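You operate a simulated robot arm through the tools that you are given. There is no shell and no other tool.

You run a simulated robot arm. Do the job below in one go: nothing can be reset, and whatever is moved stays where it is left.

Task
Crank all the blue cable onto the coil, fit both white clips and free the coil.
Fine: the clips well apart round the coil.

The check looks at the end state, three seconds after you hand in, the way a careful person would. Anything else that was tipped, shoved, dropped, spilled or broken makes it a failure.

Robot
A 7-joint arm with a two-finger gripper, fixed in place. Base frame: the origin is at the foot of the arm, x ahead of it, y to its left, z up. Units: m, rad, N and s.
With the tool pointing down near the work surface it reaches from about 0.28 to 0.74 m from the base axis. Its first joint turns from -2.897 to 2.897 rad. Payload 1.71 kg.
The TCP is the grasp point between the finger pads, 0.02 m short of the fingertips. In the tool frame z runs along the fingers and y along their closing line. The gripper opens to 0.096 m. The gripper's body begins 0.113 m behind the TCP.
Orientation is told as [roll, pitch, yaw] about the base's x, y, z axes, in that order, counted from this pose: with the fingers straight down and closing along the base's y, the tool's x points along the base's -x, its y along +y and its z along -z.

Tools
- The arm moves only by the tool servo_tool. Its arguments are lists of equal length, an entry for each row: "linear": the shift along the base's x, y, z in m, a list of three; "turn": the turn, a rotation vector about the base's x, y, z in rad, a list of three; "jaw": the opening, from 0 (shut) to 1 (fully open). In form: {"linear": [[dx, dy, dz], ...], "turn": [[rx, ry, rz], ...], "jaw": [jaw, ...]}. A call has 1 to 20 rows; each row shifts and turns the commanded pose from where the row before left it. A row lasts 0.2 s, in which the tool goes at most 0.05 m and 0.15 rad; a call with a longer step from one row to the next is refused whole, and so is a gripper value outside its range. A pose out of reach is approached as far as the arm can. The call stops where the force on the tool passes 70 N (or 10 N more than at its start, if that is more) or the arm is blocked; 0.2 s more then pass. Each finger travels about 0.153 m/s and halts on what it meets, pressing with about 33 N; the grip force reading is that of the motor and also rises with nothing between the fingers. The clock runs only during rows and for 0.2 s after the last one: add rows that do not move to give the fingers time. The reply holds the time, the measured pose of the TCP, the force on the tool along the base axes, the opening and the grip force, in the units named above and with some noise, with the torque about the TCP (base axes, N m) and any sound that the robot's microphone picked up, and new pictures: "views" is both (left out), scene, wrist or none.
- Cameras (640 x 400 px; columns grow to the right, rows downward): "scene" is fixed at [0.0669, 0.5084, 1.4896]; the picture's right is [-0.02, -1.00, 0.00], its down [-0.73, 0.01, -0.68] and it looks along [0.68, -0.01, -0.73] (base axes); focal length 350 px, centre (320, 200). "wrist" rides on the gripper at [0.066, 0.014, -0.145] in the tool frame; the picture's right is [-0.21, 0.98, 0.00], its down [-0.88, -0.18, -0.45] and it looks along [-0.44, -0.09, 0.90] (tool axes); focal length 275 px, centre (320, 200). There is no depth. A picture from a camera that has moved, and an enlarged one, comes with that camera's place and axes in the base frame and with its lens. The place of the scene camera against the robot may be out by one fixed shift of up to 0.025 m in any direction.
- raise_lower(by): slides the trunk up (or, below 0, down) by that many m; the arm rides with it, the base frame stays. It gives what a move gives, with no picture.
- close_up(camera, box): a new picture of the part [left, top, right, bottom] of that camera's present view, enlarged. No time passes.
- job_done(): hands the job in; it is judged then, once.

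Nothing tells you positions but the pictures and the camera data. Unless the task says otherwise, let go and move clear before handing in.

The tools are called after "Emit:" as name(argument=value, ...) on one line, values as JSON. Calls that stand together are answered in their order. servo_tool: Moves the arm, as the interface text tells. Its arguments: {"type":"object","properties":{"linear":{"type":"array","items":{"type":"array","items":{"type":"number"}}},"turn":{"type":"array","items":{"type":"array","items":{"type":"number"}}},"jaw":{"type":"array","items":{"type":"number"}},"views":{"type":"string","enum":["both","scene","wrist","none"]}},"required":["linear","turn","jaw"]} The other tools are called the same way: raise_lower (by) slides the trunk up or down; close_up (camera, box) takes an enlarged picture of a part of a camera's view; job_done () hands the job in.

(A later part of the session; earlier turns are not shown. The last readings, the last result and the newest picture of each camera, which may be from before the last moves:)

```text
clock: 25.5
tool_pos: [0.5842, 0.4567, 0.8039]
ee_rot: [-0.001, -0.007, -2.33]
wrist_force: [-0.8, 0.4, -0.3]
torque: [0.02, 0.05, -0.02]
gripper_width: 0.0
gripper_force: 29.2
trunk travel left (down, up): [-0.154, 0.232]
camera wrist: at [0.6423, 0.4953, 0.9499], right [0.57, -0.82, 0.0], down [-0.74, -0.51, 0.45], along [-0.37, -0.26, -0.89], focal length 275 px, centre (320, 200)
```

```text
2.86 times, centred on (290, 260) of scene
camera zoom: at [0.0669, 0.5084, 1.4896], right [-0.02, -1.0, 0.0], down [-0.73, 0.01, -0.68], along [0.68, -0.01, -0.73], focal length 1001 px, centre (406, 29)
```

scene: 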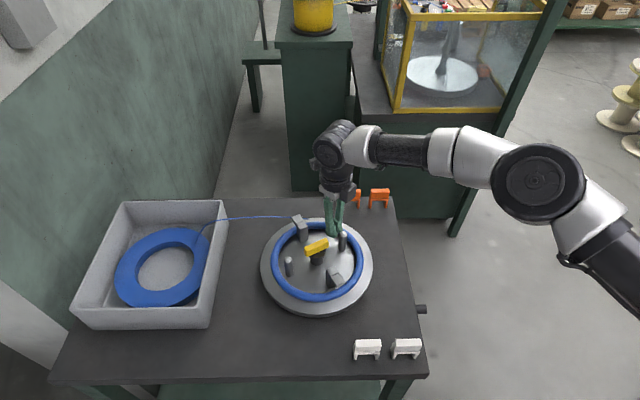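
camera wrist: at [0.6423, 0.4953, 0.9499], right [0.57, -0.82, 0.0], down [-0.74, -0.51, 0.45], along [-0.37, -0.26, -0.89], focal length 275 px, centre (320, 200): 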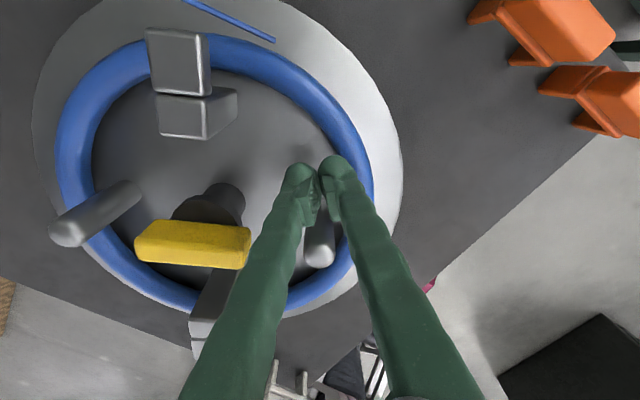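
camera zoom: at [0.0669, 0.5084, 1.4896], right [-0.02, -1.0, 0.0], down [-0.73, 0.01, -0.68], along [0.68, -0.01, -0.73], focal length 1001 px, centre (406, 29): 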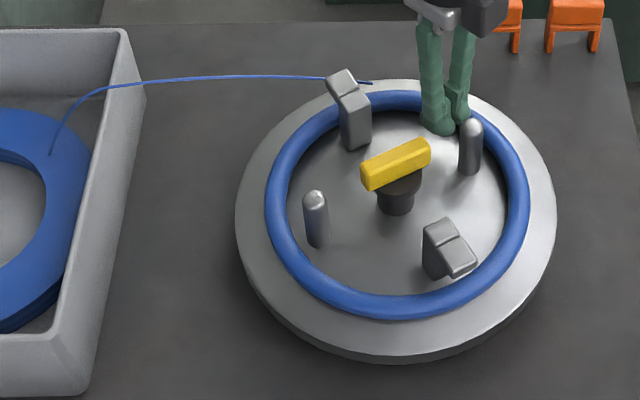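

The closed fingers are just behind the pin with no contact. I'll push slowly along the arc clockwise and watch the force.

Emit:
servo_tool(linear=[[-0.00471, -0.00564, 0], [-0.00525, -0.00514, 0], [-0.00574, -0.0046, 0], [-0.00616, -0.00399, 0], [-0.00654, -0.00336, 0], [-0.00683, -0.0027, 0], [-0.00707, -0.00199, 0], [-0.00724, -0.00128, 0]], turn=[[0, 0, -0.1], [0, 0, -0.1], [0, 0, -0.1], [0, 0, -0.1], [0, 0, -0.1], [0, 0, -0.1], [0, 0, -0.1], [0, 0, -0.1]], jaw=[0, 0, 0, 0, 0, 0, 0, 0], views="both")

Emit:
close_up(camera="scene", box=[180, 190, 400, 330])

```text
clock: 27.3
tool_pos: [0.5371, 0.4263, 0.8075]
ee_rot: [-0.002, -0.001, -3.132]
wrist_force: [14.7, 5.0, 1.3]
torque: [0.05, -0.13, -0.14]
gripper_width: 0.0
gripper_force: 29.2
trunk travel left (down, up): [-0.154, 0.232]
camera wrist: at [0.6053, 0.4121, 0.9518], right [-0.2, -0.98, 0.0], down [-0.88, 0.18, 0.45], along [-0.44, 0.09, -0.89], focal length 275 px, centre (320, 200)
```

scene: 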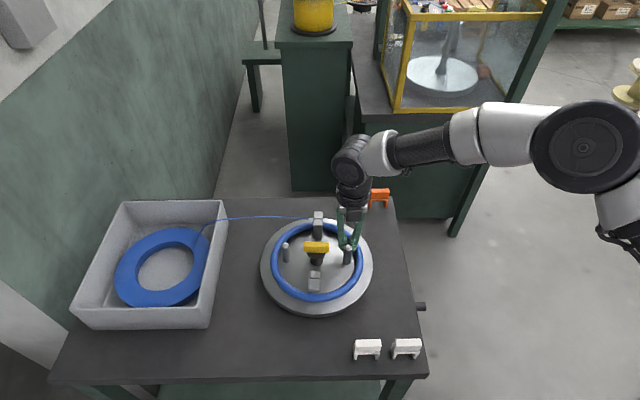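
wrist: 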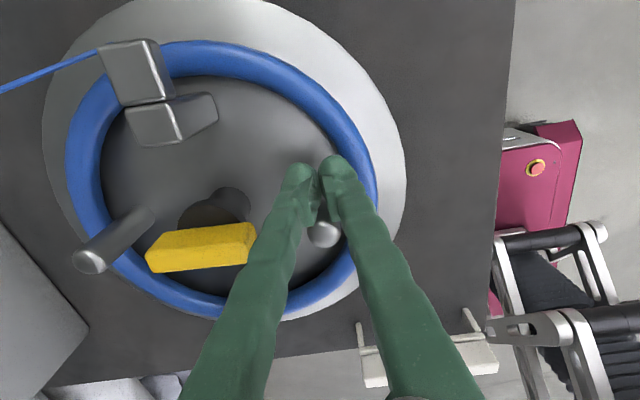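

```text
2.86 times, centred on (290, 260) of scene
camera zoom: at [0.0669, 0.5084, 1.4896], right [-0.02, -1.0, 0.0], down [-0.73, 0.01, -0.68], along [0.68, -0.01, -0.73], focal length 1001 px, centre (406, 29)
```

zoom: 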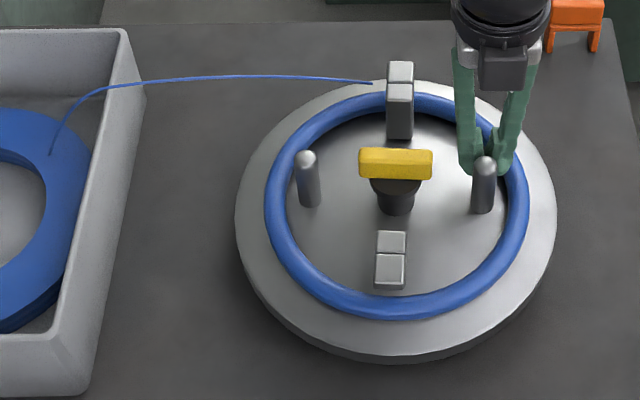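

The plate turns smoothly with about 15 N. I'll continue this arc through the near side for the rest of the half turn.

Emit:
servo_tool(linear=[[-0.01026, -0.00056, 0], [-0.01025, 0.00087, 0], [-0.01002, 0.0023, 0], [-0.00961, 0.00367, 0], [-0.009, 0.00497, 0], [-0.00821, 0.00618, 0], [-0.00727, 0.00727, 0], [-0.00619, 0.00821, 0], [-0.00498, 0.009, 0], [-0.00368, 0.00959, 0], [-0.0023, 0.01003, 0], [-0.00088, 0.01025, 0], [0.00056, 0.01026, 0], [0.00198, 0.01009, 0], [0.00337, 0.00971, 0], [0.00469, 0.00914, 0], [0.00593, 0.0084, 0], [0.00705, 0.00751, 0]], turn=[[0, 0, -0.14], [0, 0, -0.14], [0, 0, -0.14], [0, 0, -0.14], [0, 0, -0.14], [0, 0, -0.14], [0, 0, -0.14], [0, 0, -0.14], [0, 0, -0.14], [0, 0, -0.14], [0, 0, -0.14], [0, 0, -0.14], [0, 0, -0.14], [0, 0, -0.14], [0, 0, -0.14], [0, 0, -0.14], [0, 0, -0.14], [0, 0, -0.14]], jaw=[0, 0, 0, 0, 0, 0, 0, 0, 0, 0, 0, 0, 0, 0, 0, 0, 0, 0], views="both")

Emit:
close_up(camera="scene", box=[180, 190, 400, 330])

```text
clock: 28.3
tool_pos: [0.514, 0.4137, 0.8162]
ee_rot: [-0.013, 0.046, 2.6]
wrist_force: [61.6, -14.0, -18.8]
torque: [-0.42, -1.03, -0.66]
gripper_width: 0.0002
gripper_force: 28.8
trunk travel left (down, up): [-0.154, 0.232]
stopped in row 5: the force on the tool passed its limit at 72 N (the readings are from after the stop); the commanded pose is now the measured one
camera wrist: at [0.5579, 0.3695, 0.9639], right [-0.68, -0.73, -0.02], down [-0.68, 0.62, 0.41], along [-0.28, 0.29, -0.91], focal length 275 px, centre (320, 200)
```

scene: 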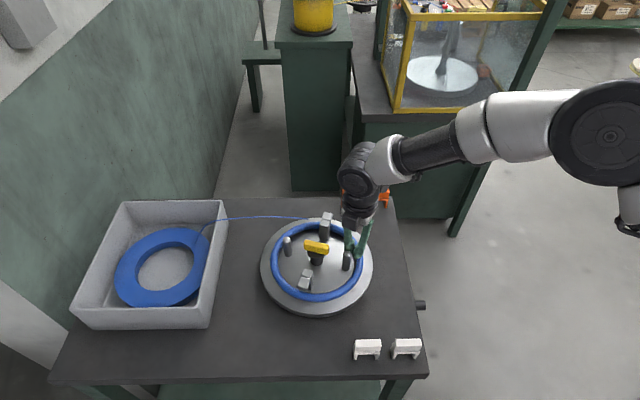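
wrist: 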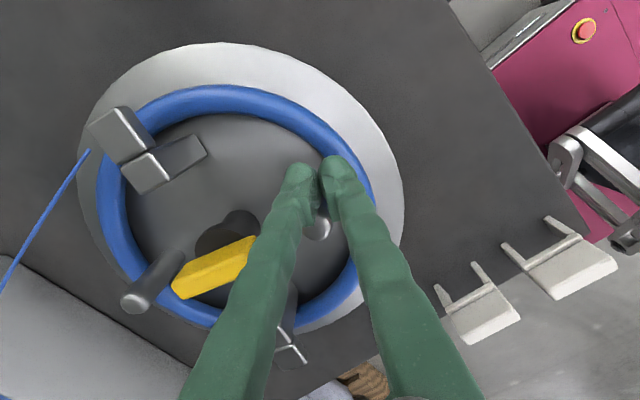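

```text
2.86 times, centred on (290, 260) of scene
camera zoom: at [0.0669, 0.5084, 1.4896], right [-0.02, -1.0, 0.0], down [-0.73, 0.01, -0.68], along [0.68, -0.01, -0.73], focal length 1001 px, centre (406, 29)
```

zoom: 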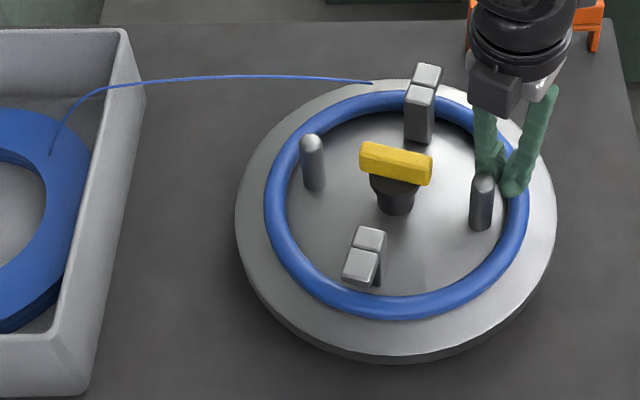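

The plate resists like a spring in the clockwise direction: about 1 N·m at 0°, 4.6 N·m at −17°. Something may be holding it, so before forcing anything I'll back off and look at the dark stub at the table's right side.

Emit:
servo_tool(linear=[[0.012, -0.002, 0], [0.01, 0, 0], [0, 0, 0.04], [0, 0, 0.045], [0, -0.03, 0.03], [0, -0.045, 0.01], [0, -0.045, 0.01], [0, -0.045, 0], [0, 0, 0], [0, 0, 0]], turn=[[0, 0, 0], [0, 0, 0], [0, 0, -0.1], [0, 0, -0.14], [0, 0, -0.14], [0, 0, -0.14], [0, 0, -0.14], [0, 0, -0.14], [0, 0, -0.14], [0, 0, 0]], jaw=[0, 0, 0, 0, 0, 0, 0, 0, 0, 0], views="both")

Emit:
close_up(camera="scene", box=[180, 190, 400, 330])

Emit:
close_up(camera="scene", box=[380, 270, 460, 340])

```text
clock: 30.5
tool_pos: [0.5189, 0.253, 0.9499]
ee_rot: [-0.01, 0.032, 1.668]
wrist_force: [-0.8, -0.2, 0.3]
torque: [-0.03, 0.0, -0.02]
gripper_width: 0.0001
gripper_force: 29.4
trunk travel left (down, up): [-0.154, 0.232]
camera wrist: at [0.5126, 0.191, 1.0973], right [-0.99, 0.11, -0.02], down [0.09, 0.9, 0.42], along [0.06, 0.41, -0.91], focal length 275 px, centre (320, 200)
```

scene: 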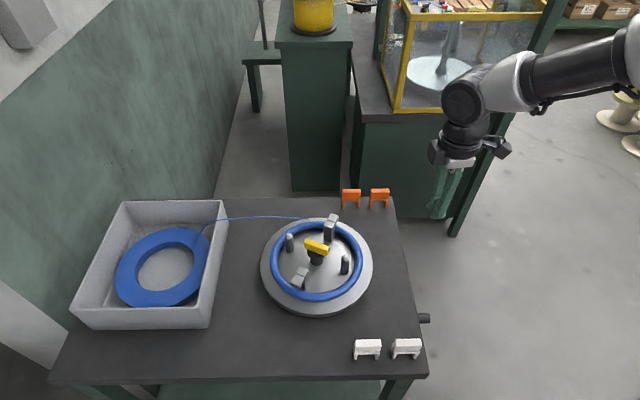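
wrist: 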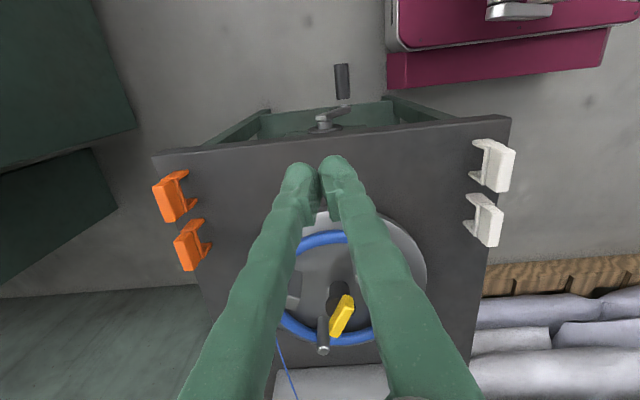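

```text
2.86 times, centred on (290, 260) of scene
camera zoom: at [0.0669, 0.5084, 1.4896], right [-0.02, -1.0, 0.0], down [-0.73, 0.01, -0.68], along [0.68, -0.01, -0.73], focal length 1001 px, centre (406, 29)
```

zoom: 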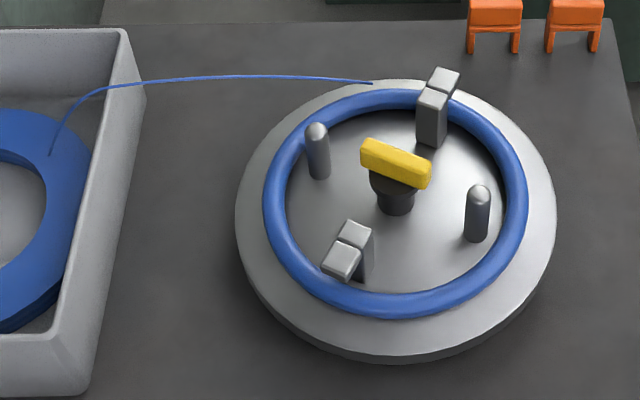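

```text
5.71 times, centred on (420, 305) of scene
camera zoom: at [0.0669, 0.5084, 1.4896], right [-0.02, -1.0, 0.0], down [-0.73, 0.01, -0.68], along [0.68, -0.01, -0.73], focal length 2002 px, centre (-251, -400)
```

zoom: 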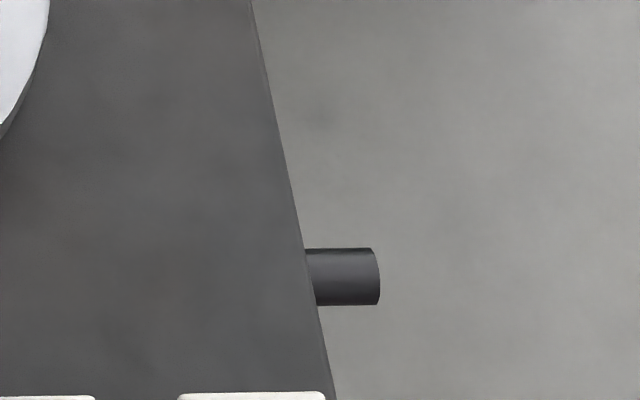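

That settles it: there is a side crank below the table edge at −y, with a dark grip pointing toward −y, and it moved when the plate moved. The reel is driven by that crank. I'll zoom in to locate its axis and grip.

Emit:
close_up(camera="wrist", box=[240, 40, 420, 160])

Emit:
close_up(camera="wrist", box=[440, 120, 540, 260])

```text
3.33 times, centred on (330, 100) of wrist
camera zoom: at [0.5126, 0.191, 1.0973], right [-0.99, 0.11, -0.02], down [0.09, 0.9, 0.42], along [0.06, 0.41, -0.91], focal length 918 px, centre (287, 533)
```

zoom: 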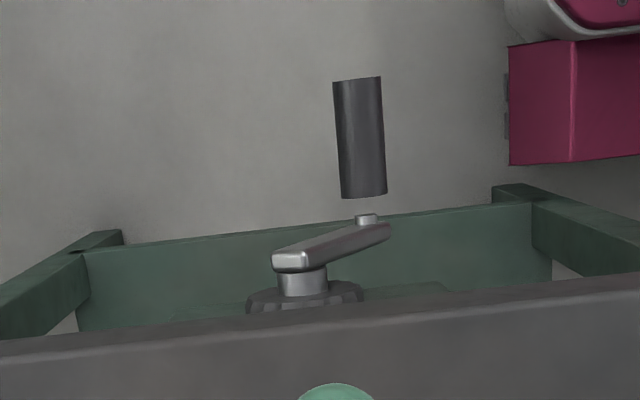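

```text
2.86 times, centred on (490, 190) of wrist
camera zoom: at [0.5126, 0.191, 1.0973], right [-0.99, 0.11, -0.02], down [0.09, 0.9, 0.42], along [0.06, 0.41, -0.91], focal length 786 px, centre (-166, 229)
```

zoom: 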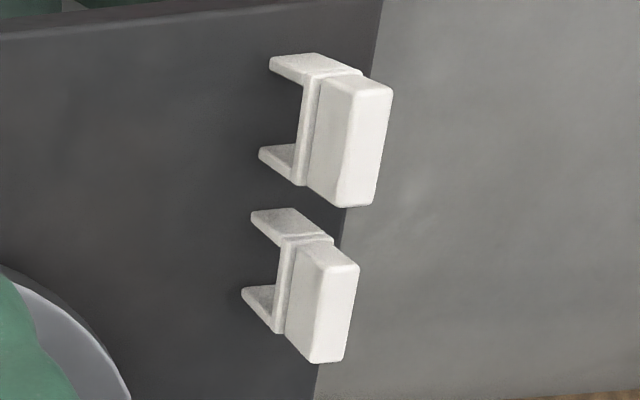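

The crank shaft runs along y with a short arm, and a dark grip about 5 cm long points to −y. I'll tilt the tool to see it from the side and triangulate it.

Emit:
servo_tool(linear=[[0, -0.03, -0.01], [0, -0.03, -0.02], [0, -0.03, -0.02], [0, -0.03, -0.02], [-0.005, -0.013, -0.03], [0, 0, 0], [0, 0, 0]], turn=[[0, 0, -0.097], [0.12, 0, 0], [0.12, 0, 0], [0.12, 0, 0], [0.12, 0, 0], [0.12, 0, 0], [0, 0, 0]], jaw=[0, 0, 0, 0, 0, 0, 0], views="both")

Emit:
close_up(camera="wrist", box=[200, 0, 440, 180])

```text
clock: 32.1
tool_pos: [0.5154, 0.1214, 0.8483]
ee_rot: [-0.012, -0.571, 1.572]
wrist_force: [-0.4, -0.8, -0.4]
torque: [0.04, 0.0, -0.01]
gripper_width: 0.0
gripper_force: 29.8
trunk travel left (down, up): [-0.154, 0.232]
camera wrist: at [0.5006, -0.0105, 0.936], right [-0.98, 0.18, 0.1], down [0.18, 0.5, 0.85], along [0.1, 0.85, -0.52], focal length 275 px, centre (320, 200)
```

scene: 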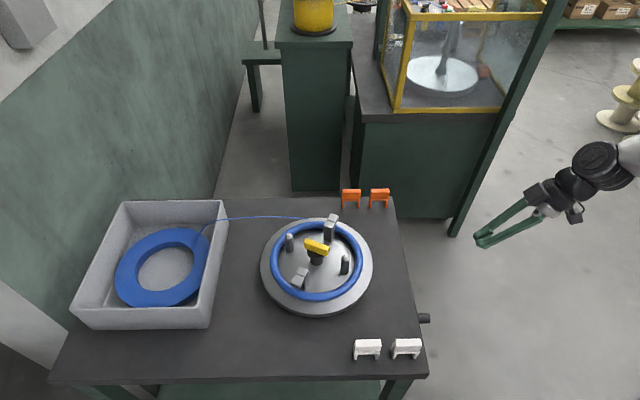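
wrist: 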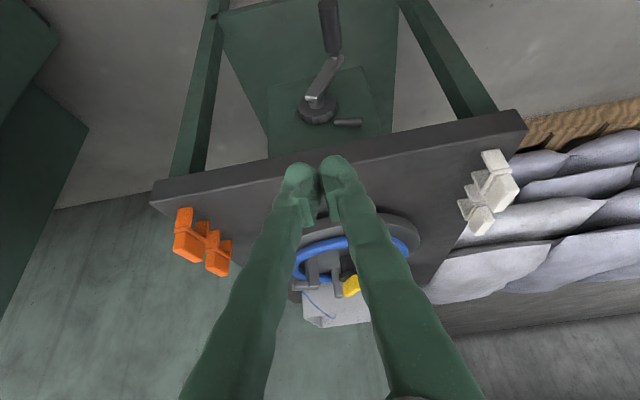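

```text
2.22 times, centred on (320, 90) of wrist
camera zoom: at [0.5006, -0.0105, 0.936], right [-0.98, 0.18, 0.1], down [0.18, 0.5, 0.85], along [0.1, 0.85, -0.52], focal length 612 px, centre (320, 444)
```

zoom: 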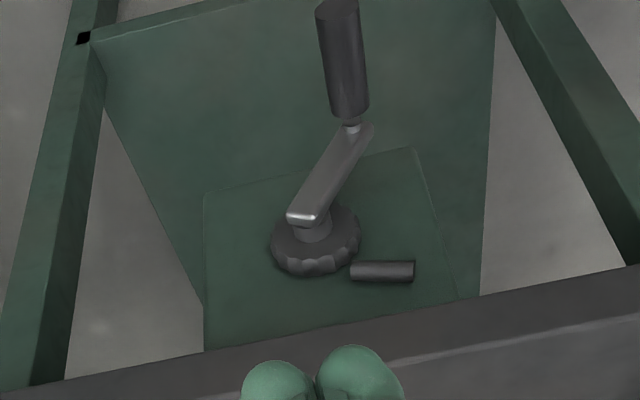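

The crank axis is at about x=0.522, z=0.590 with a 0.08 m arm; the grip spans y≈0.178–0.240, is about 2.7 cm thick, and now sits at (0.482, 0.21, 0.52). A ratchet pawl on the upper −x side allows handle motion from bottom toward −x, then up, matching the winding direction. I'll lower the trunk for reach; the space under the tool is clear.

Emit:
raise_lower(by=-0.14)

```text
clock: 33.8
tool_pos: [0.5142, 0.1228, 0.7073]
ee_rot: [-0.01, -0.569, 1.572]
wrist_force: [-0.6, -0.6, 0.7]
torque: [-0.02, 0.02, 0.02]
gripper_width: 0.0
gripper_force: 29.2
trunk travel left (down, up): [-0.014, 0.372]
```

Trunk is down; now I'll look again at the crank from here with the jaw partly opened.

Emit:
servo_tool(linear=[[-0.01, -0.02, 0], [-0.01, -0.02, 0], [-0.01, -0.01, 0], [0, 0, 0], [0, 0, 0]], turn=[[0, 0, 0], [0, 0, 0], [0, 0, 0], [0, 0, 0], [0, 0, 0]], jaw=[0.3, 0.58, 0.58, 0.58, 0.58], views="both")

Emit:
close_up(camera="wrist", box=[200, 0, 440, 180])

```text
clock: 35.0
tool_pos: [0.4839, 0.0748, 0.7092]
ee_rot: [-0.01, -0.568, 1.573]
wrist_force: [0.0, -0.6, -0.5]
torque: [-0.05, -0.01, 0.0]
gripper_width: 0.0559
gripper_force: 0.1
trunk travel left (down, up): [-0.014, 0.372]
camera wrist: at [0.4704, -0.0593, 0.7959], right [-0.98, 0.18, 0.1], down [0.18, 0.5, 0.85], along [0.1, 0.85, -0.52], focal length 275 px, centre (320, 200)
```

scene: 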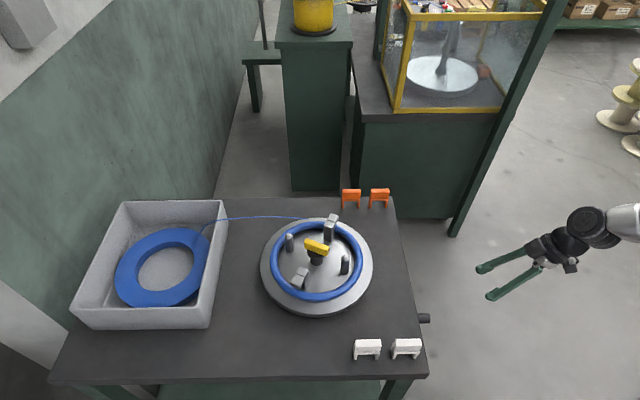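
wrist: 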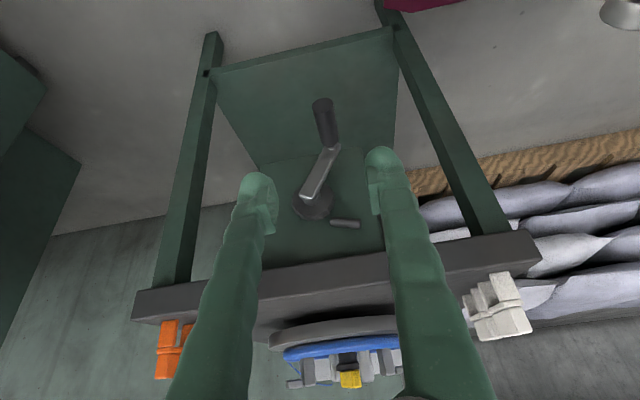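

```text
2.22 times, centred on (320, 90) of wrist
camera zoom: at [0.4704, -0.0593, 0.7959], right [-0.98, 0.18, 0.1], down [0.18, 0.5, 0.85], along [0.1, 0.85, -0.52], focal length 612 px, centre (320, 444)
```

zoom: 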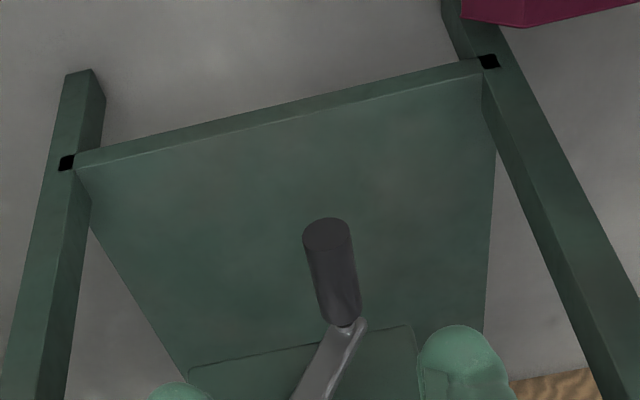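

The grip is at x≈0.481, z≈0.520, y 0.173–0.241, right along the tool's pointing line. I'll advance along the tool axis to straddle it and close.

Emit:
servo_tool(linear=[[-0.0006, 0.026, -0.0378], [-0.0006, 0.026, -0.0378], [-0.0006, 0.026, -0.0378], [-0.0006, 0.026, -0.0378], [-0.0006, 0.026, -0.0378], [0, 0, 0], [0, 0, 0]], turn=[[0, 0, 0], [0, 0, 0], [0, 0, 0], [0, 0, 0], [0, 0, 0], [0, 0, 0], [0, 0, 0]], jaw=[0.58, 0.58, 0.58, 0.58, 0.58, 0.58, 0.58], views="both")

```text
clock: 36.6
tool_pos: [0.4794, 0.2021, 0.5199]
ee_rot: [-0.011, -0.568, 1.572]
wrist_force: [0.1, 0.2, -0.2]
torque: [-0.01, 0.01, 0.01]
gripper_width: 0.0557
gripper_force: 0.1
trunk travel left (down, up): [-0.014, 0.372]
camera wrist: at [0.466, 0.0691, 0.6072], right [-0.98, 0.18, 0.1], down [0.18, 0.5, 0.85], along [0.1, 0.85, -0.52], focal length 275 px, centre (320, 200)
```

scene: 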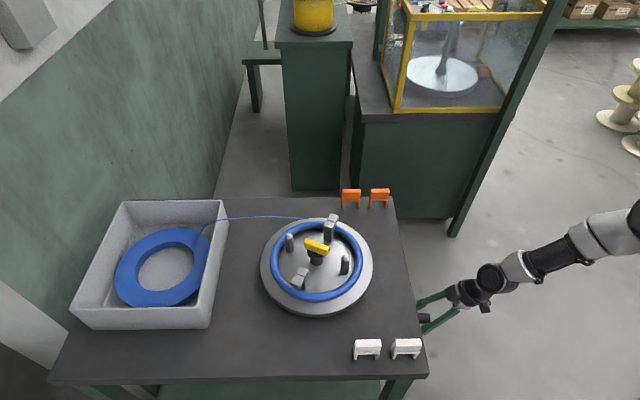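
wrist: 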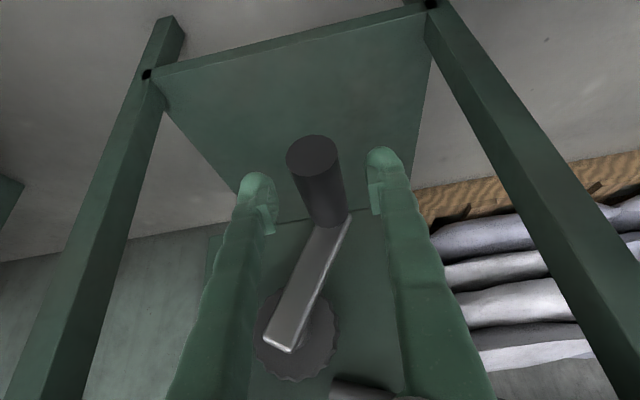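

The fingers straddle the grip nicely. Now I'll close on it and check.

Emit:
servo_tool(linear=[[0, 0.003, 0], [0, 0, 0], [0, 0, 0], [0, 0, 0]], turn=[[0, 0, 0], [0, 0, 0], [0, 0, 0], [0, 0, 0]], jaw=[0.4, 0.1, 0.1, 0.1], views="wrist")

```text
clock: 37.6
tool_pos: [0.4797, 0.2053, 0.5196]
ee_rot: [-0.01, -0.568, 1.572]
wrist_force: [-1.1, -0.5, -3.0]
torque: [-0.04, 0.02, 0.07]
gripper_width: 0.0266
gripper_force: 35.1
trunk travel left (down, up): [-0.014, 0.372]
camera wrist: at [0.4658, 0.0721, 0.6065], right [-0.98, 0.18, 0.1], down [0.18, 0.5, 0.85], along [0.1, 0.85, -0.52], focal length 275 px, centre (320, 200)
```

wrist: 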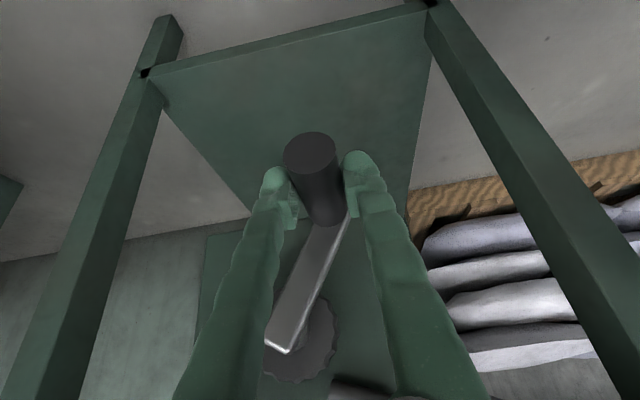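

Gripped at 2.7 cm width. I'll start cranking gently: from bottom toward −x and up, in small steps.

Emit:
servo_tool(linear=[[-0.00671, 0, 0.00471], [-0.0062, 0, 0.00536], [-0.00564, 0, 0.00595], [-0.00502, 0, 0.00648], [-0.00434, 0, 0.00694], [0, 0, 0]], turn=[[0, 0, 0], [0, 0, 0], [0, 0, 0], [0, 0, 0], [0, 0, 0], [0, 0, 0]], jaw=[0.1, 0.1, 0.1, 0.1, 0.1, 0.1], views="both")

Emit:
close_up(camera="scene", box=[180, 190, 400, 330])

```text
clock: 39.0
tool_pos: [0.4514, 0.2057, 0.5471]
ee_rot: [-0.008, -0.569, 1.57]
wrist_force: [-19.4, -11.7, 3.6]
torque: [-0.8, 0.17, 0.21]
gripper_width: 0.0267
gripper_force: 35.5
trunk travel left (down, up): [-0.014, 0.372]
camera wrist: at [0.4381, 0.0723, 0.6352], right [-0.98, 0.18, 0.11], down [0.18, 0.5, 0.85], along [0.1, 0.85, -0.52], focal length 275 px, centre (320, 200)
```

scene: 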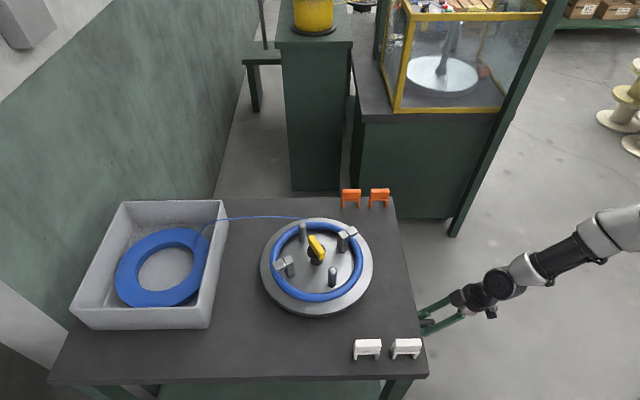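
wrist: 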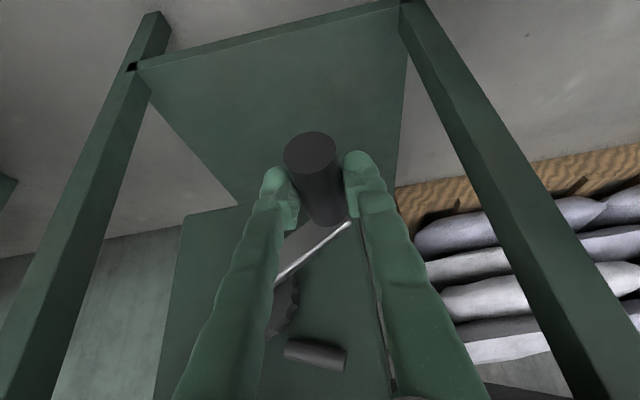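

```text
2.86 times, centred on (290, 260) of scene
camera zoom: at [0.0669, 0.5084, 1.4896], right [-0.02, -1.0, 0.0], down [-0.73, 0.01, -0.68], along [0.68, -0.01, -0.73], focal length 1001 px, centre (406, 29)
```

zoom: 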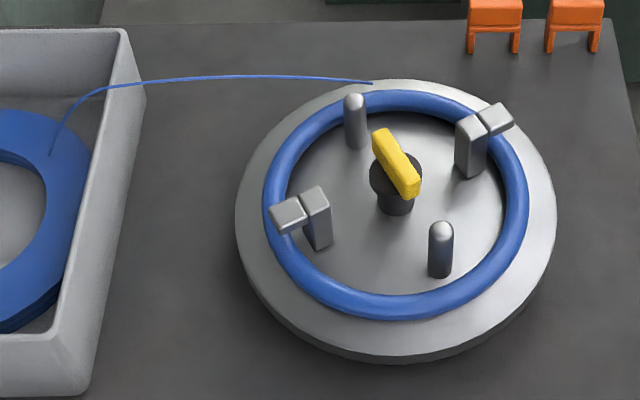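

The crank drives the plate 1:1 clockwise. Forces suggest the true radius is about 0.085 m; I'll continue with that circle and a small y back-off.

Emit:
servo_tool(linear=[[-0.0067, -0.002, 0.0119], [-0.0038, -0.001, 0.0143], [-0.0013, 0, 0.0148], [0.0013, 0, 0.0148], [0.0038, 0, 0.0143], [0.0063, 0, 0.0134]], turn=[[0, 0, 0], [0, 0, 0], [0, 0, 0], [0, 0, 0], [0, 0, 0], [0, 0, 0]], jaw=[0.1, 0.1, 0.1, 0.1, 0.1, 0.1], views="both")

```text
clock: 40.4
tool_pos: [0.4546, 0.2056, 0.6381]
ee_rot: [-0.024, -0.572, 1.577]
wrist_force: [-12.2, 5.3, 28.6]
torque: [0.08, 0.12, 0.1]
gripper_width: 0.0275
gripper_force: 35.2
trunk travel left (down, up): [-0.014, 0.372]
camera wrist: at [0.4414, 0.0716, 0.7233], right [-0.98, 0.18, 0.09], down [0.17, 0.49, 0.85], along [0.11, 0.85, -0.51], focal length 275 px, centre (320, 200)
```

scene: 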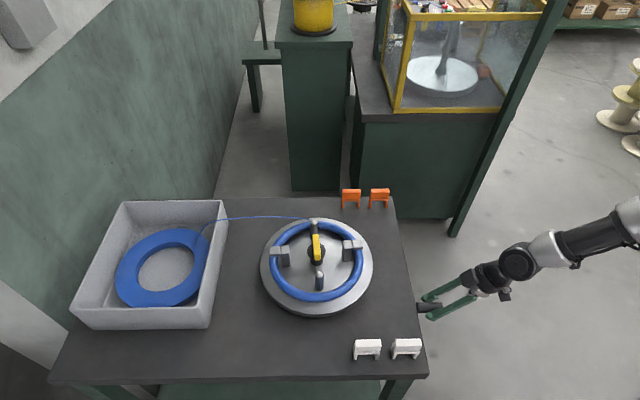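
wrist: 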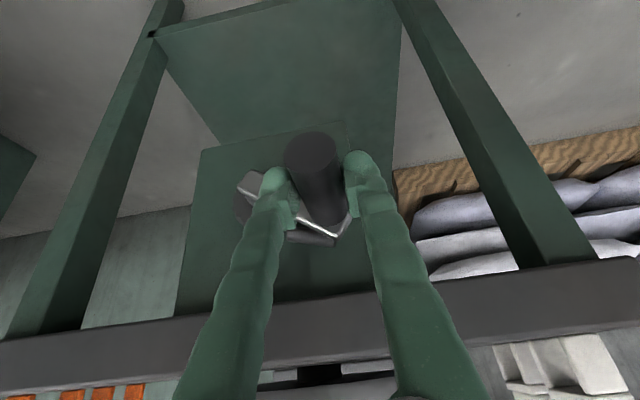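

The crank keeps turning well; a circle fit gives a centre near (0.5215, 0.590) and radius about 0.082. I'll continue over the top and check the readings again.

Emit:
servo_tool(linear=[[0.007, 0, 0.0114], [0.0102, 0, 0.0102], [0.0119, 0, 0.0083], [0.0131, 0, 0.0061], [0.014, 0, 0.0037], [0.0144, 0, 0.0013], [0.0144, 0, -0.0013], [0, 0, 0]], turn=[[0, 0, 0], [0, 0, 0], [0, 0, 0], [0, 0, 0], [0, 0, 0], [0, 0, 0], [0, 0, 0], [0, 0, 0]], jaw=[0.1, 0.1, 0.1, 0.1, 0.1, 0.1, 0.1, 0.1], views="both")

```text
clock: 42.2
tool_pos: [0.5359, 0.201, 0.6781]
ee_rot: [-0.016, -0.571, 1.573]
wrist_force: [-1.5, 1.4, 2.9]
torque: [-0.4, -0.07, -0.08]
gripper_width: 0.0128
gripper_force: 0.1
trunk travel left (down, up): [-0.014, 0.372]
camera wrist: at [0.5231, 0.0679, 0.765], right [-0.98, 0.18, 0.1], down [0.18, 0.5, 0.85], along [0.1, 0.85, -0.52], focal length 275 px, centre (320, 200)
```

scene: 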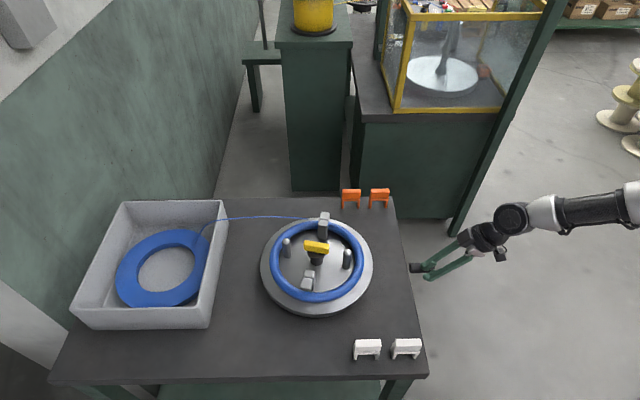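
wrist: 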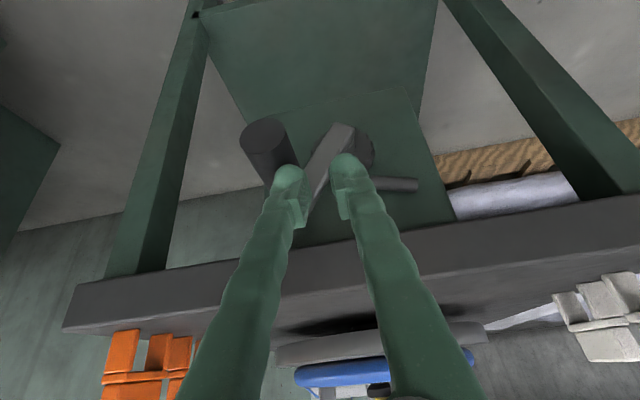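

The handle slipped out of the fingers near the top (the reel seems to carry momentum), and it is now just ahead on the +x side. I'll check that it's at rest and see exactly where it is.

Emit:
servo_tool(linear=[[0, -0.025, 0.03], [0, -0.03, 0.035], [0, 0, 0], [0, 0, 0]], turn=[[0, 0, 0], [0, 0, 0], [0, 0, 0], [0, 0, 0]], jaw=[0.3, 0.58, 0.58, 0.58], views="both")

Emit:
close_up(camera="wrist", box=[200, 60, 460, 260])

Emit:
close_up(camera="scene", box=[80, 190, 400, 340])

```text
clock: 43.2
tool_pos: [0.5385, 0.1472, 0.7356]
ee_rot: [-0.011, -0.57, 1.571]
wrist_force: [-0.2, -0.6, -0.2]
torque: [-0.05, 0.04, -0.02]
gripper_width: 0.0555
gripper_force: 0.0
trunk travel left (down, up): [-0.014, 0.372]
camera wrist: at [0.526, 0.0148, 0.8226], right [-0.98, 0.18, 0.1], down [0.18, 0.5, 0.85], along [0.1, 0.85, -0.52], focal length 275 px, centre (320, 200)
```

scene: 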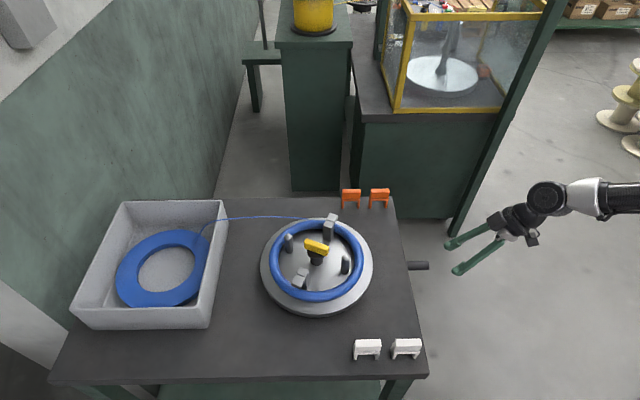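
wrist: 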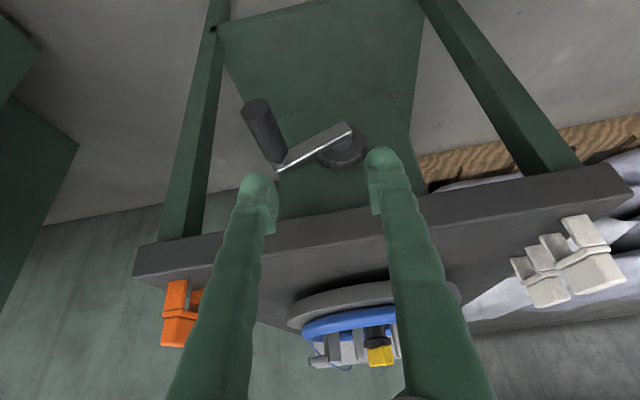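

```text
2.00 times, centred on (330, 160) of wrist
camera zoom: at [0.526, 0.0148, 0.8226], right [-0.98, 0.18, 0.1], down [0.18, 0.5, 0.85], along [0.1, 0.85, -0.52], focal length 551 px, centre (300, 280)
```

zoom: 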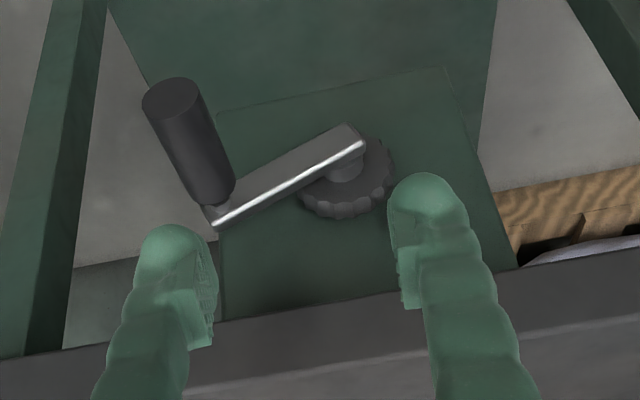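

```text
2.00 times, centred on (240, 265) of scene
camera zoom: at [0.0669, 0.5084, 1.4896], right [-0.02, -1.0, 0.0], down [-0.73, 0.01, -0.68], along [0.68, -0.01, -0.73], focal length 700 px, centre (480, 70)
```

zoom: 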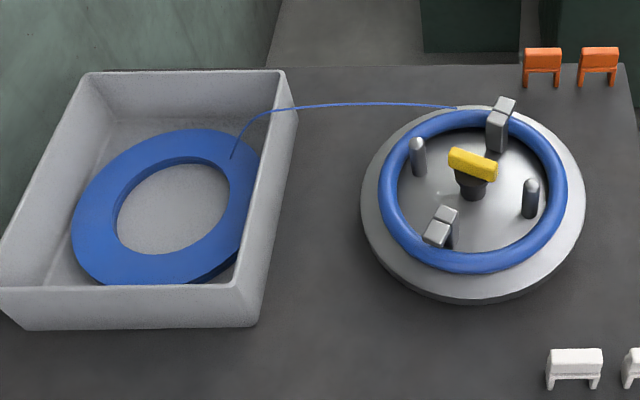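

The handle coasted on and is now around the +x side at about (0.593, 0.619). Let me compare the supply coil with the starting picture to gauge progress.

Emit:
close_up(camera="scene", box=[60, 180, 260, 340])

Emit:
servo_tool(linear=[[0, 0, 0], [0, 0, 0]], turn=[[0, 0, 0], [0, 0, 0]], jaw=[0.58, 0.58], views="wrist")

```text
2.50 times, centred on (160, 260) of scene
camera zoom: at [0.0669, 0.5084, 1.4896], right [-0.02, -1.0, 0.0], down [-0.73, 0.01, -0.68], along [0.68, -0.01, -0.73], focal length 876 px, centre (720, 50)
```

zoom: 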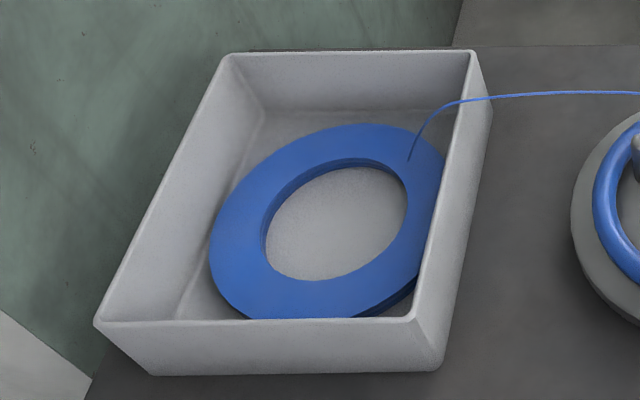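

```text
clock: 43.8
tool_pos: [0.5392, 0.1479, 0.7345]
ee_rot: [-0.01, -0.57, 1.572]
wrist_force: [-0.5, 0.2, 0.6]
torque: [-0.03, 0.0, -0.03]
gripper_width: 0.0556
gripper_force: 0.0
trunk travel left (down, up): [-0.014, 0.372]
camera wrist: at [0.5259, 0.0148, 0.8227], right [-0.98, 0.18, 0.1], down [0.18, 0.5, 0.85], along [0.1, 0.85, -0.52], focal length 275 px, centre (320, 200)
```

wrist: 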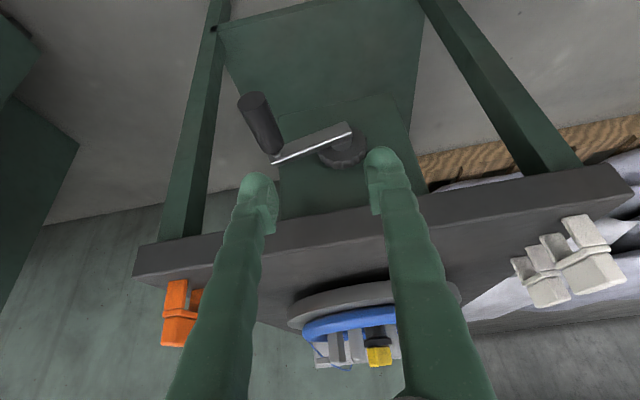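

The supply coil is getting thinner, so winding works. Better circle estimate: centre (0.521, 0.5895), radius 0.08. The handle still creeps forward by itself, so I'll let it settle and then locate it.

Emit:
servo_tool(linear=[[0.01, 0, 0], [0.01, 0, 0], [0, 0, 0], [0, 0, 0], [0, 0, 0], [0, 0, 0], [0, 0, 0], [0, 0, 0]], turn=[[0, 0, 0], [0, 0, 0], [0, 0, 0], [0, 0, 0], [0, 0, 0], [0, 0, 0], [0, 0, 0], [0, 0, 0]], jaw=[0.58, 0.58, 0.58, 0.58, 0.58, 0.58, 0.58, 0.58], views="both")

Emit:
close_up(camera="wrist", box=[200, 60, 460, 260])

```text
clock: 45.6
tool_pos: [0.5583, 0.1482, 0.7347]
ee_rot: [-0.009, -0.569, 1.573]
wrist_force: [-0.2, 0.4, -0.2]
torque: [0.01, -0.04, 0.0]
gripper_width: 0.0557
gripper_force: 0.0
trunk travel left (down, up): [-0.014, 0.372]
camera wrist: at [0.545, 0.0158, 0.8232], right [-0.98, 0.18, 0.1], down [0.18, 0.5, 0.85], along [0.1, 0.85, -0.52], focal length 275 px, centre (320, 200)
```

scene: 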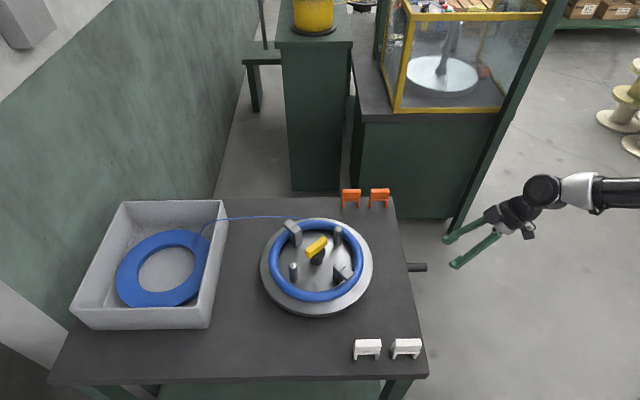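
wrist: 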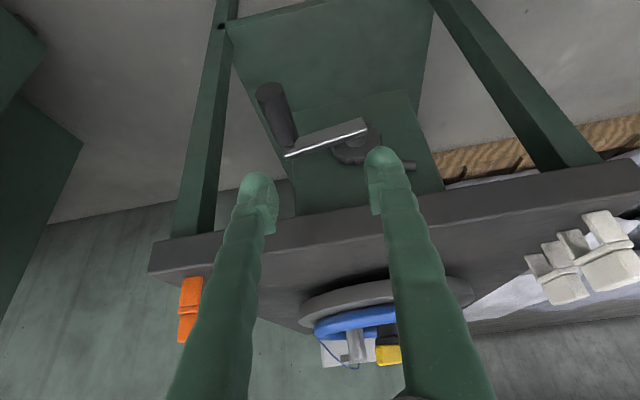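

```text
2.00 times, centred on (330, 160) of wrist
camera zoom: at [0.545, 0.0158, 0.8232], right [-0.98, 0.18, 0.1], down [0.18, 0.5, 0.85], along [0.1, 0.85, -0.52], focal length 551 px, centre (300, 280)
```

zoom: 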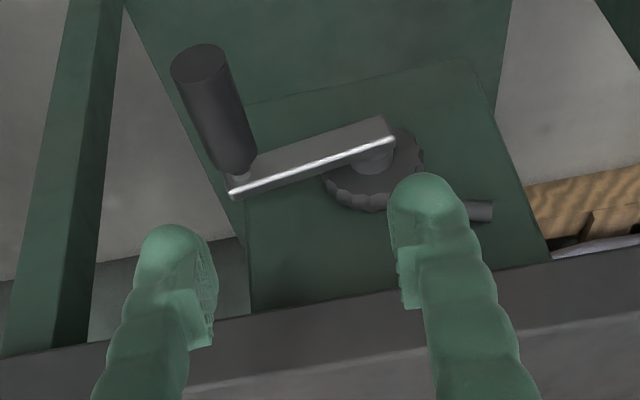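

The plate has turned on by itself quite a bit while the crank only crept, so it's coasting. Let me check whether it's still spinning.

Emit:
servo_tool(linear=[[0, 0, 0], [0, 0, 0], [0, 0, 0]], turn=[[0, 0, 0], [0, 0, 0], [0, 0, 0]], jaw=[0.58, 0.58, 0.58], views="both")

Emit:
close_up(camera="scene", box=[180, 190, 400, 330])

```text
clock: 46.4
tool_pos: [0.559, 0.1484, 0.7355]
ee_rot: [-0.009, -0.57, 1.573]
wrist_force: [0.3, 0.5, 0.1]
torque: [0.03, -0.02, 0.01]
gripper_width: 0.0557
gripper_force: 0.0
trunk travel left (down, up): [-0.014, 0.372]
camera wrist: at [0.545, 0.0158, 0.8232], right [-0.98, 0.18, 0.1], down [0.18, 0.5, 0.85], along [0.1, 0.85, -0.52], focal length 275 px, centre (320, 200)
```

scene: 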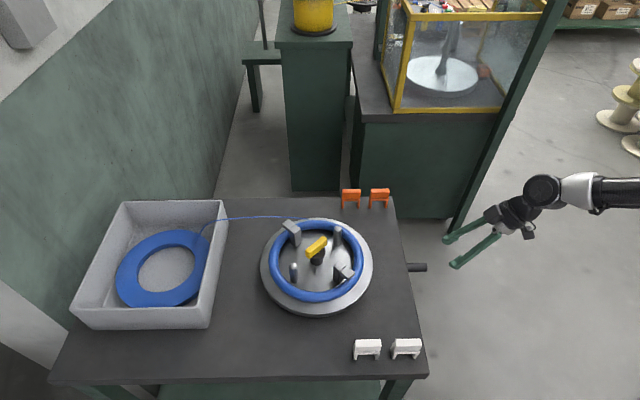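
wrist: 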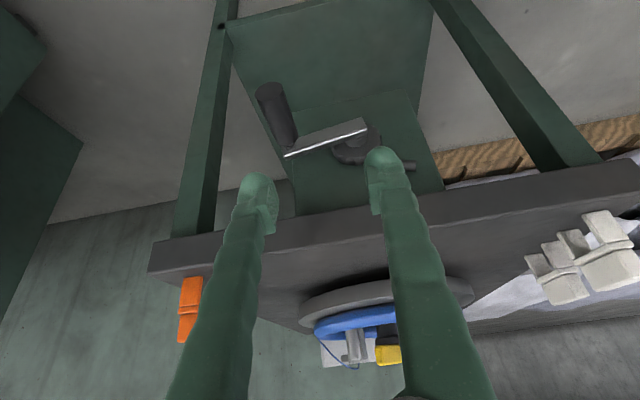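

```text
2.86 times, centred on (290, 260) of scene
camera zoom: at [0.0669, 0.5084, 1.4896], right [-0.02, -1.0, 0.0], down [-0.73, 0.01, -0.68], along [0.68, -0.01, -0.73], focal length 1001 px, centre (406, 29)
```

zoom: 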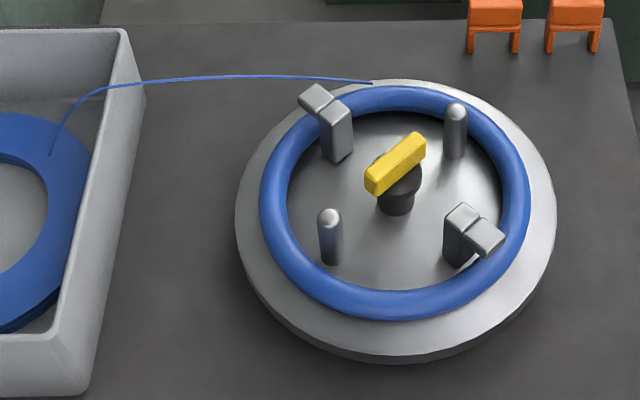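

Everything is at rest now, with the handle at about (0.599, 0.608) in x–z. I'll re-grip it slightly deeper and turn more slowly while watching how the plate follows.

Emit:
servo_tool(linear=[[0.02, -0.012, 0], [0.02, -0.012, 0], [0, 0.021, -0.0328], [0, 0.021, -0.0328], [0, 0.021, -0.0328], [0, 0.021, -0.0328], [0, 0, 0], [0, 0, 0], [0, 0, 0], [0, 0, 0]], turn=[[0, 0, 0], [0, 0, 0], [0, 0, 0], [0, 0, 0], [0, 0, 0], [0, 0, 0], [0, 0, 0], [0, 0, 0], [0, 0, 0], [0, 0, 0]], jaw=[0.58, 0.58, 0.58, 0.58, 0.58, 0.58, 0.58, 0.3, 0.1, 0.1], views="both")

Emit:
close_up(camera="wrist", box=[200, 60, 460, 260])

```text
clock: 48.6
tool_pos: [0.5986, 0.208, 0.6066]
ee_rot: [-0.016, -0.571, 1.572]
wrist_force: [21.4, 4.2, 2.0]
torque: [0.02, -0.31, -0.01]
gripper_width: 0.0266
gripper_force: 34.7
trunk travel left (down, up): [-0.014, 0.372]
camera wrist: at [0.5844, 0.0739, 0.6938], right [-0.98, 0.18, 0.1], down [0.18, 0.5, 0.85], along [0.1, 0.85, -0.52], focal length 275 px, centre (320, 200)
```

scene: 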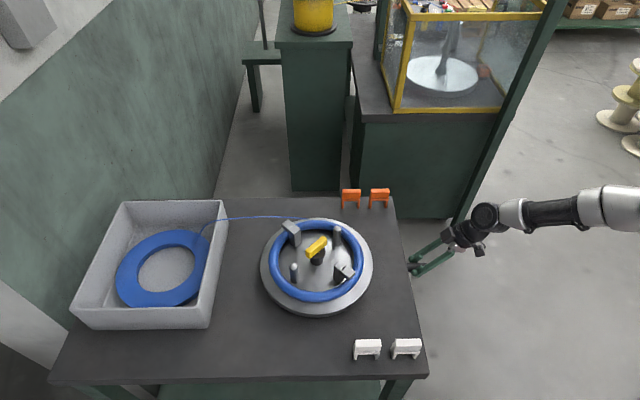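
wrist: 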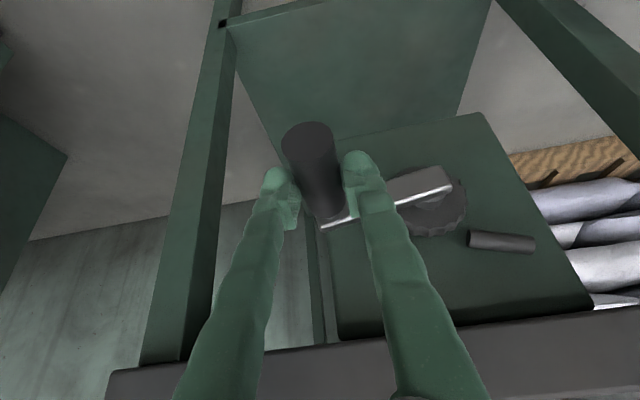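

```text
2.00 times, centred on (330, 160) of wrist
camera zoom: at [0.5844, 0.0739, 0.6938], right [-0.98, 0.18, 0.1], down [0.18, 0.5, 0.85], along [0.1, 0.85, -0.52], focal length 551 px, centre (300, 280)
```

zoom: 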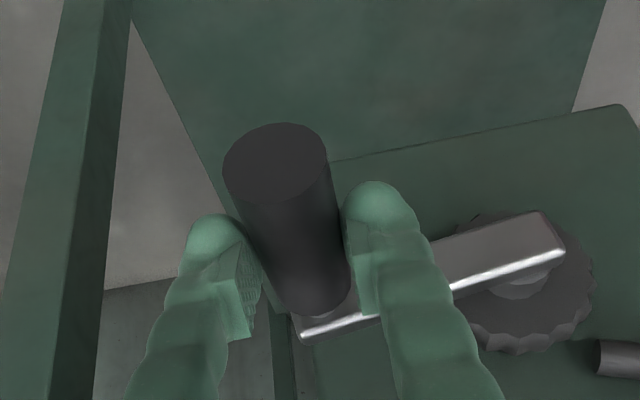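

Gripped again. I'll turn about 57° slowly downward on the +x side and see how the plate responds.

Emit:
servo_tool(linear=[[0.003, 0, -0.00797], [0.00065, 0, -0.00807], [-0.00015, 0, -0.0081], [-0.00098, 0, -0.00803], [-0.00175, 0, -0.00791], [-0.00256, 0, -0.00769], [-0.00329, 0, -0.00739], [-0.00402, 0, -0.00702], [-0.00471, 0, -0.0066], [-0.00533, 0, -0.00609], [0, 0, 0], [0, 0, 0]], turn=[[0, 0, 0], [0, 0, 0], [0, 0, 0], [0, 0, 0], [0, 0, 0], [0, 0, 0], [0, 0, 0], [0, 0, 0], [0, 0, 0], [0, 0, 0], [0, 0, 0], [0, 0, 0]], jaw=[0.1, 0.1, 0.1, 0.1, 0.1, 0.1, 0.1, 0.1, 0.1, 0.1, 0.1, 0.1], views="both")

Emit:
close_up(camera="scene", box=[180, 190, 400, 330])

```text
clock: 51.2
tool_pos: [0.582, 0.2082, 0.5297]
ee_rot: [-0.014, -0.568, 1.573]
wrist_force: [3.7, 4.7, -9.6]
torque: [-1.16, -0.05, 0.39]
gripper_width: 0.0245
gripper_force: 35.1
trunk travel left (down, up): [-0.014, 0.372]
camera wrist: at [0.5679, 0.0748, 0.6177], right [-0.98, 0.18, 0.1], down [0.18, 0.5, 0.85], along [0.1, 0.85, -0.52], focal length 275 px, centre (320, 200)
```

scene: 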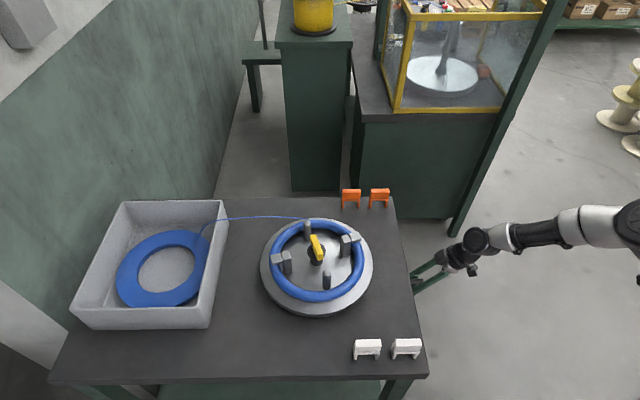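
wrist: 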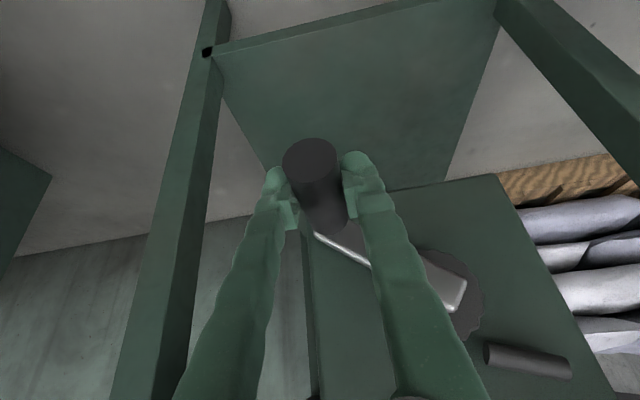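

```text
2.86 times, centred on (290, 260) of scene
camera zoom: at [0.0669, 0.5084, 1.4896], right [-0.02, -1.0, 0.0], down [-0.73, 0.01, -0.68], along [0.68, -0.01, -0.73], focal length 1001 px, centre (406, 29)
```

zoom: 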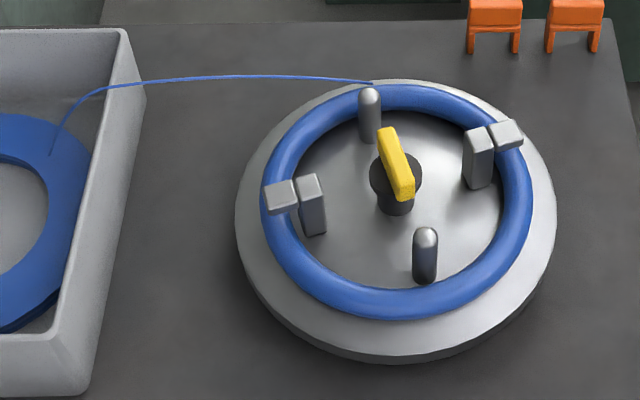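

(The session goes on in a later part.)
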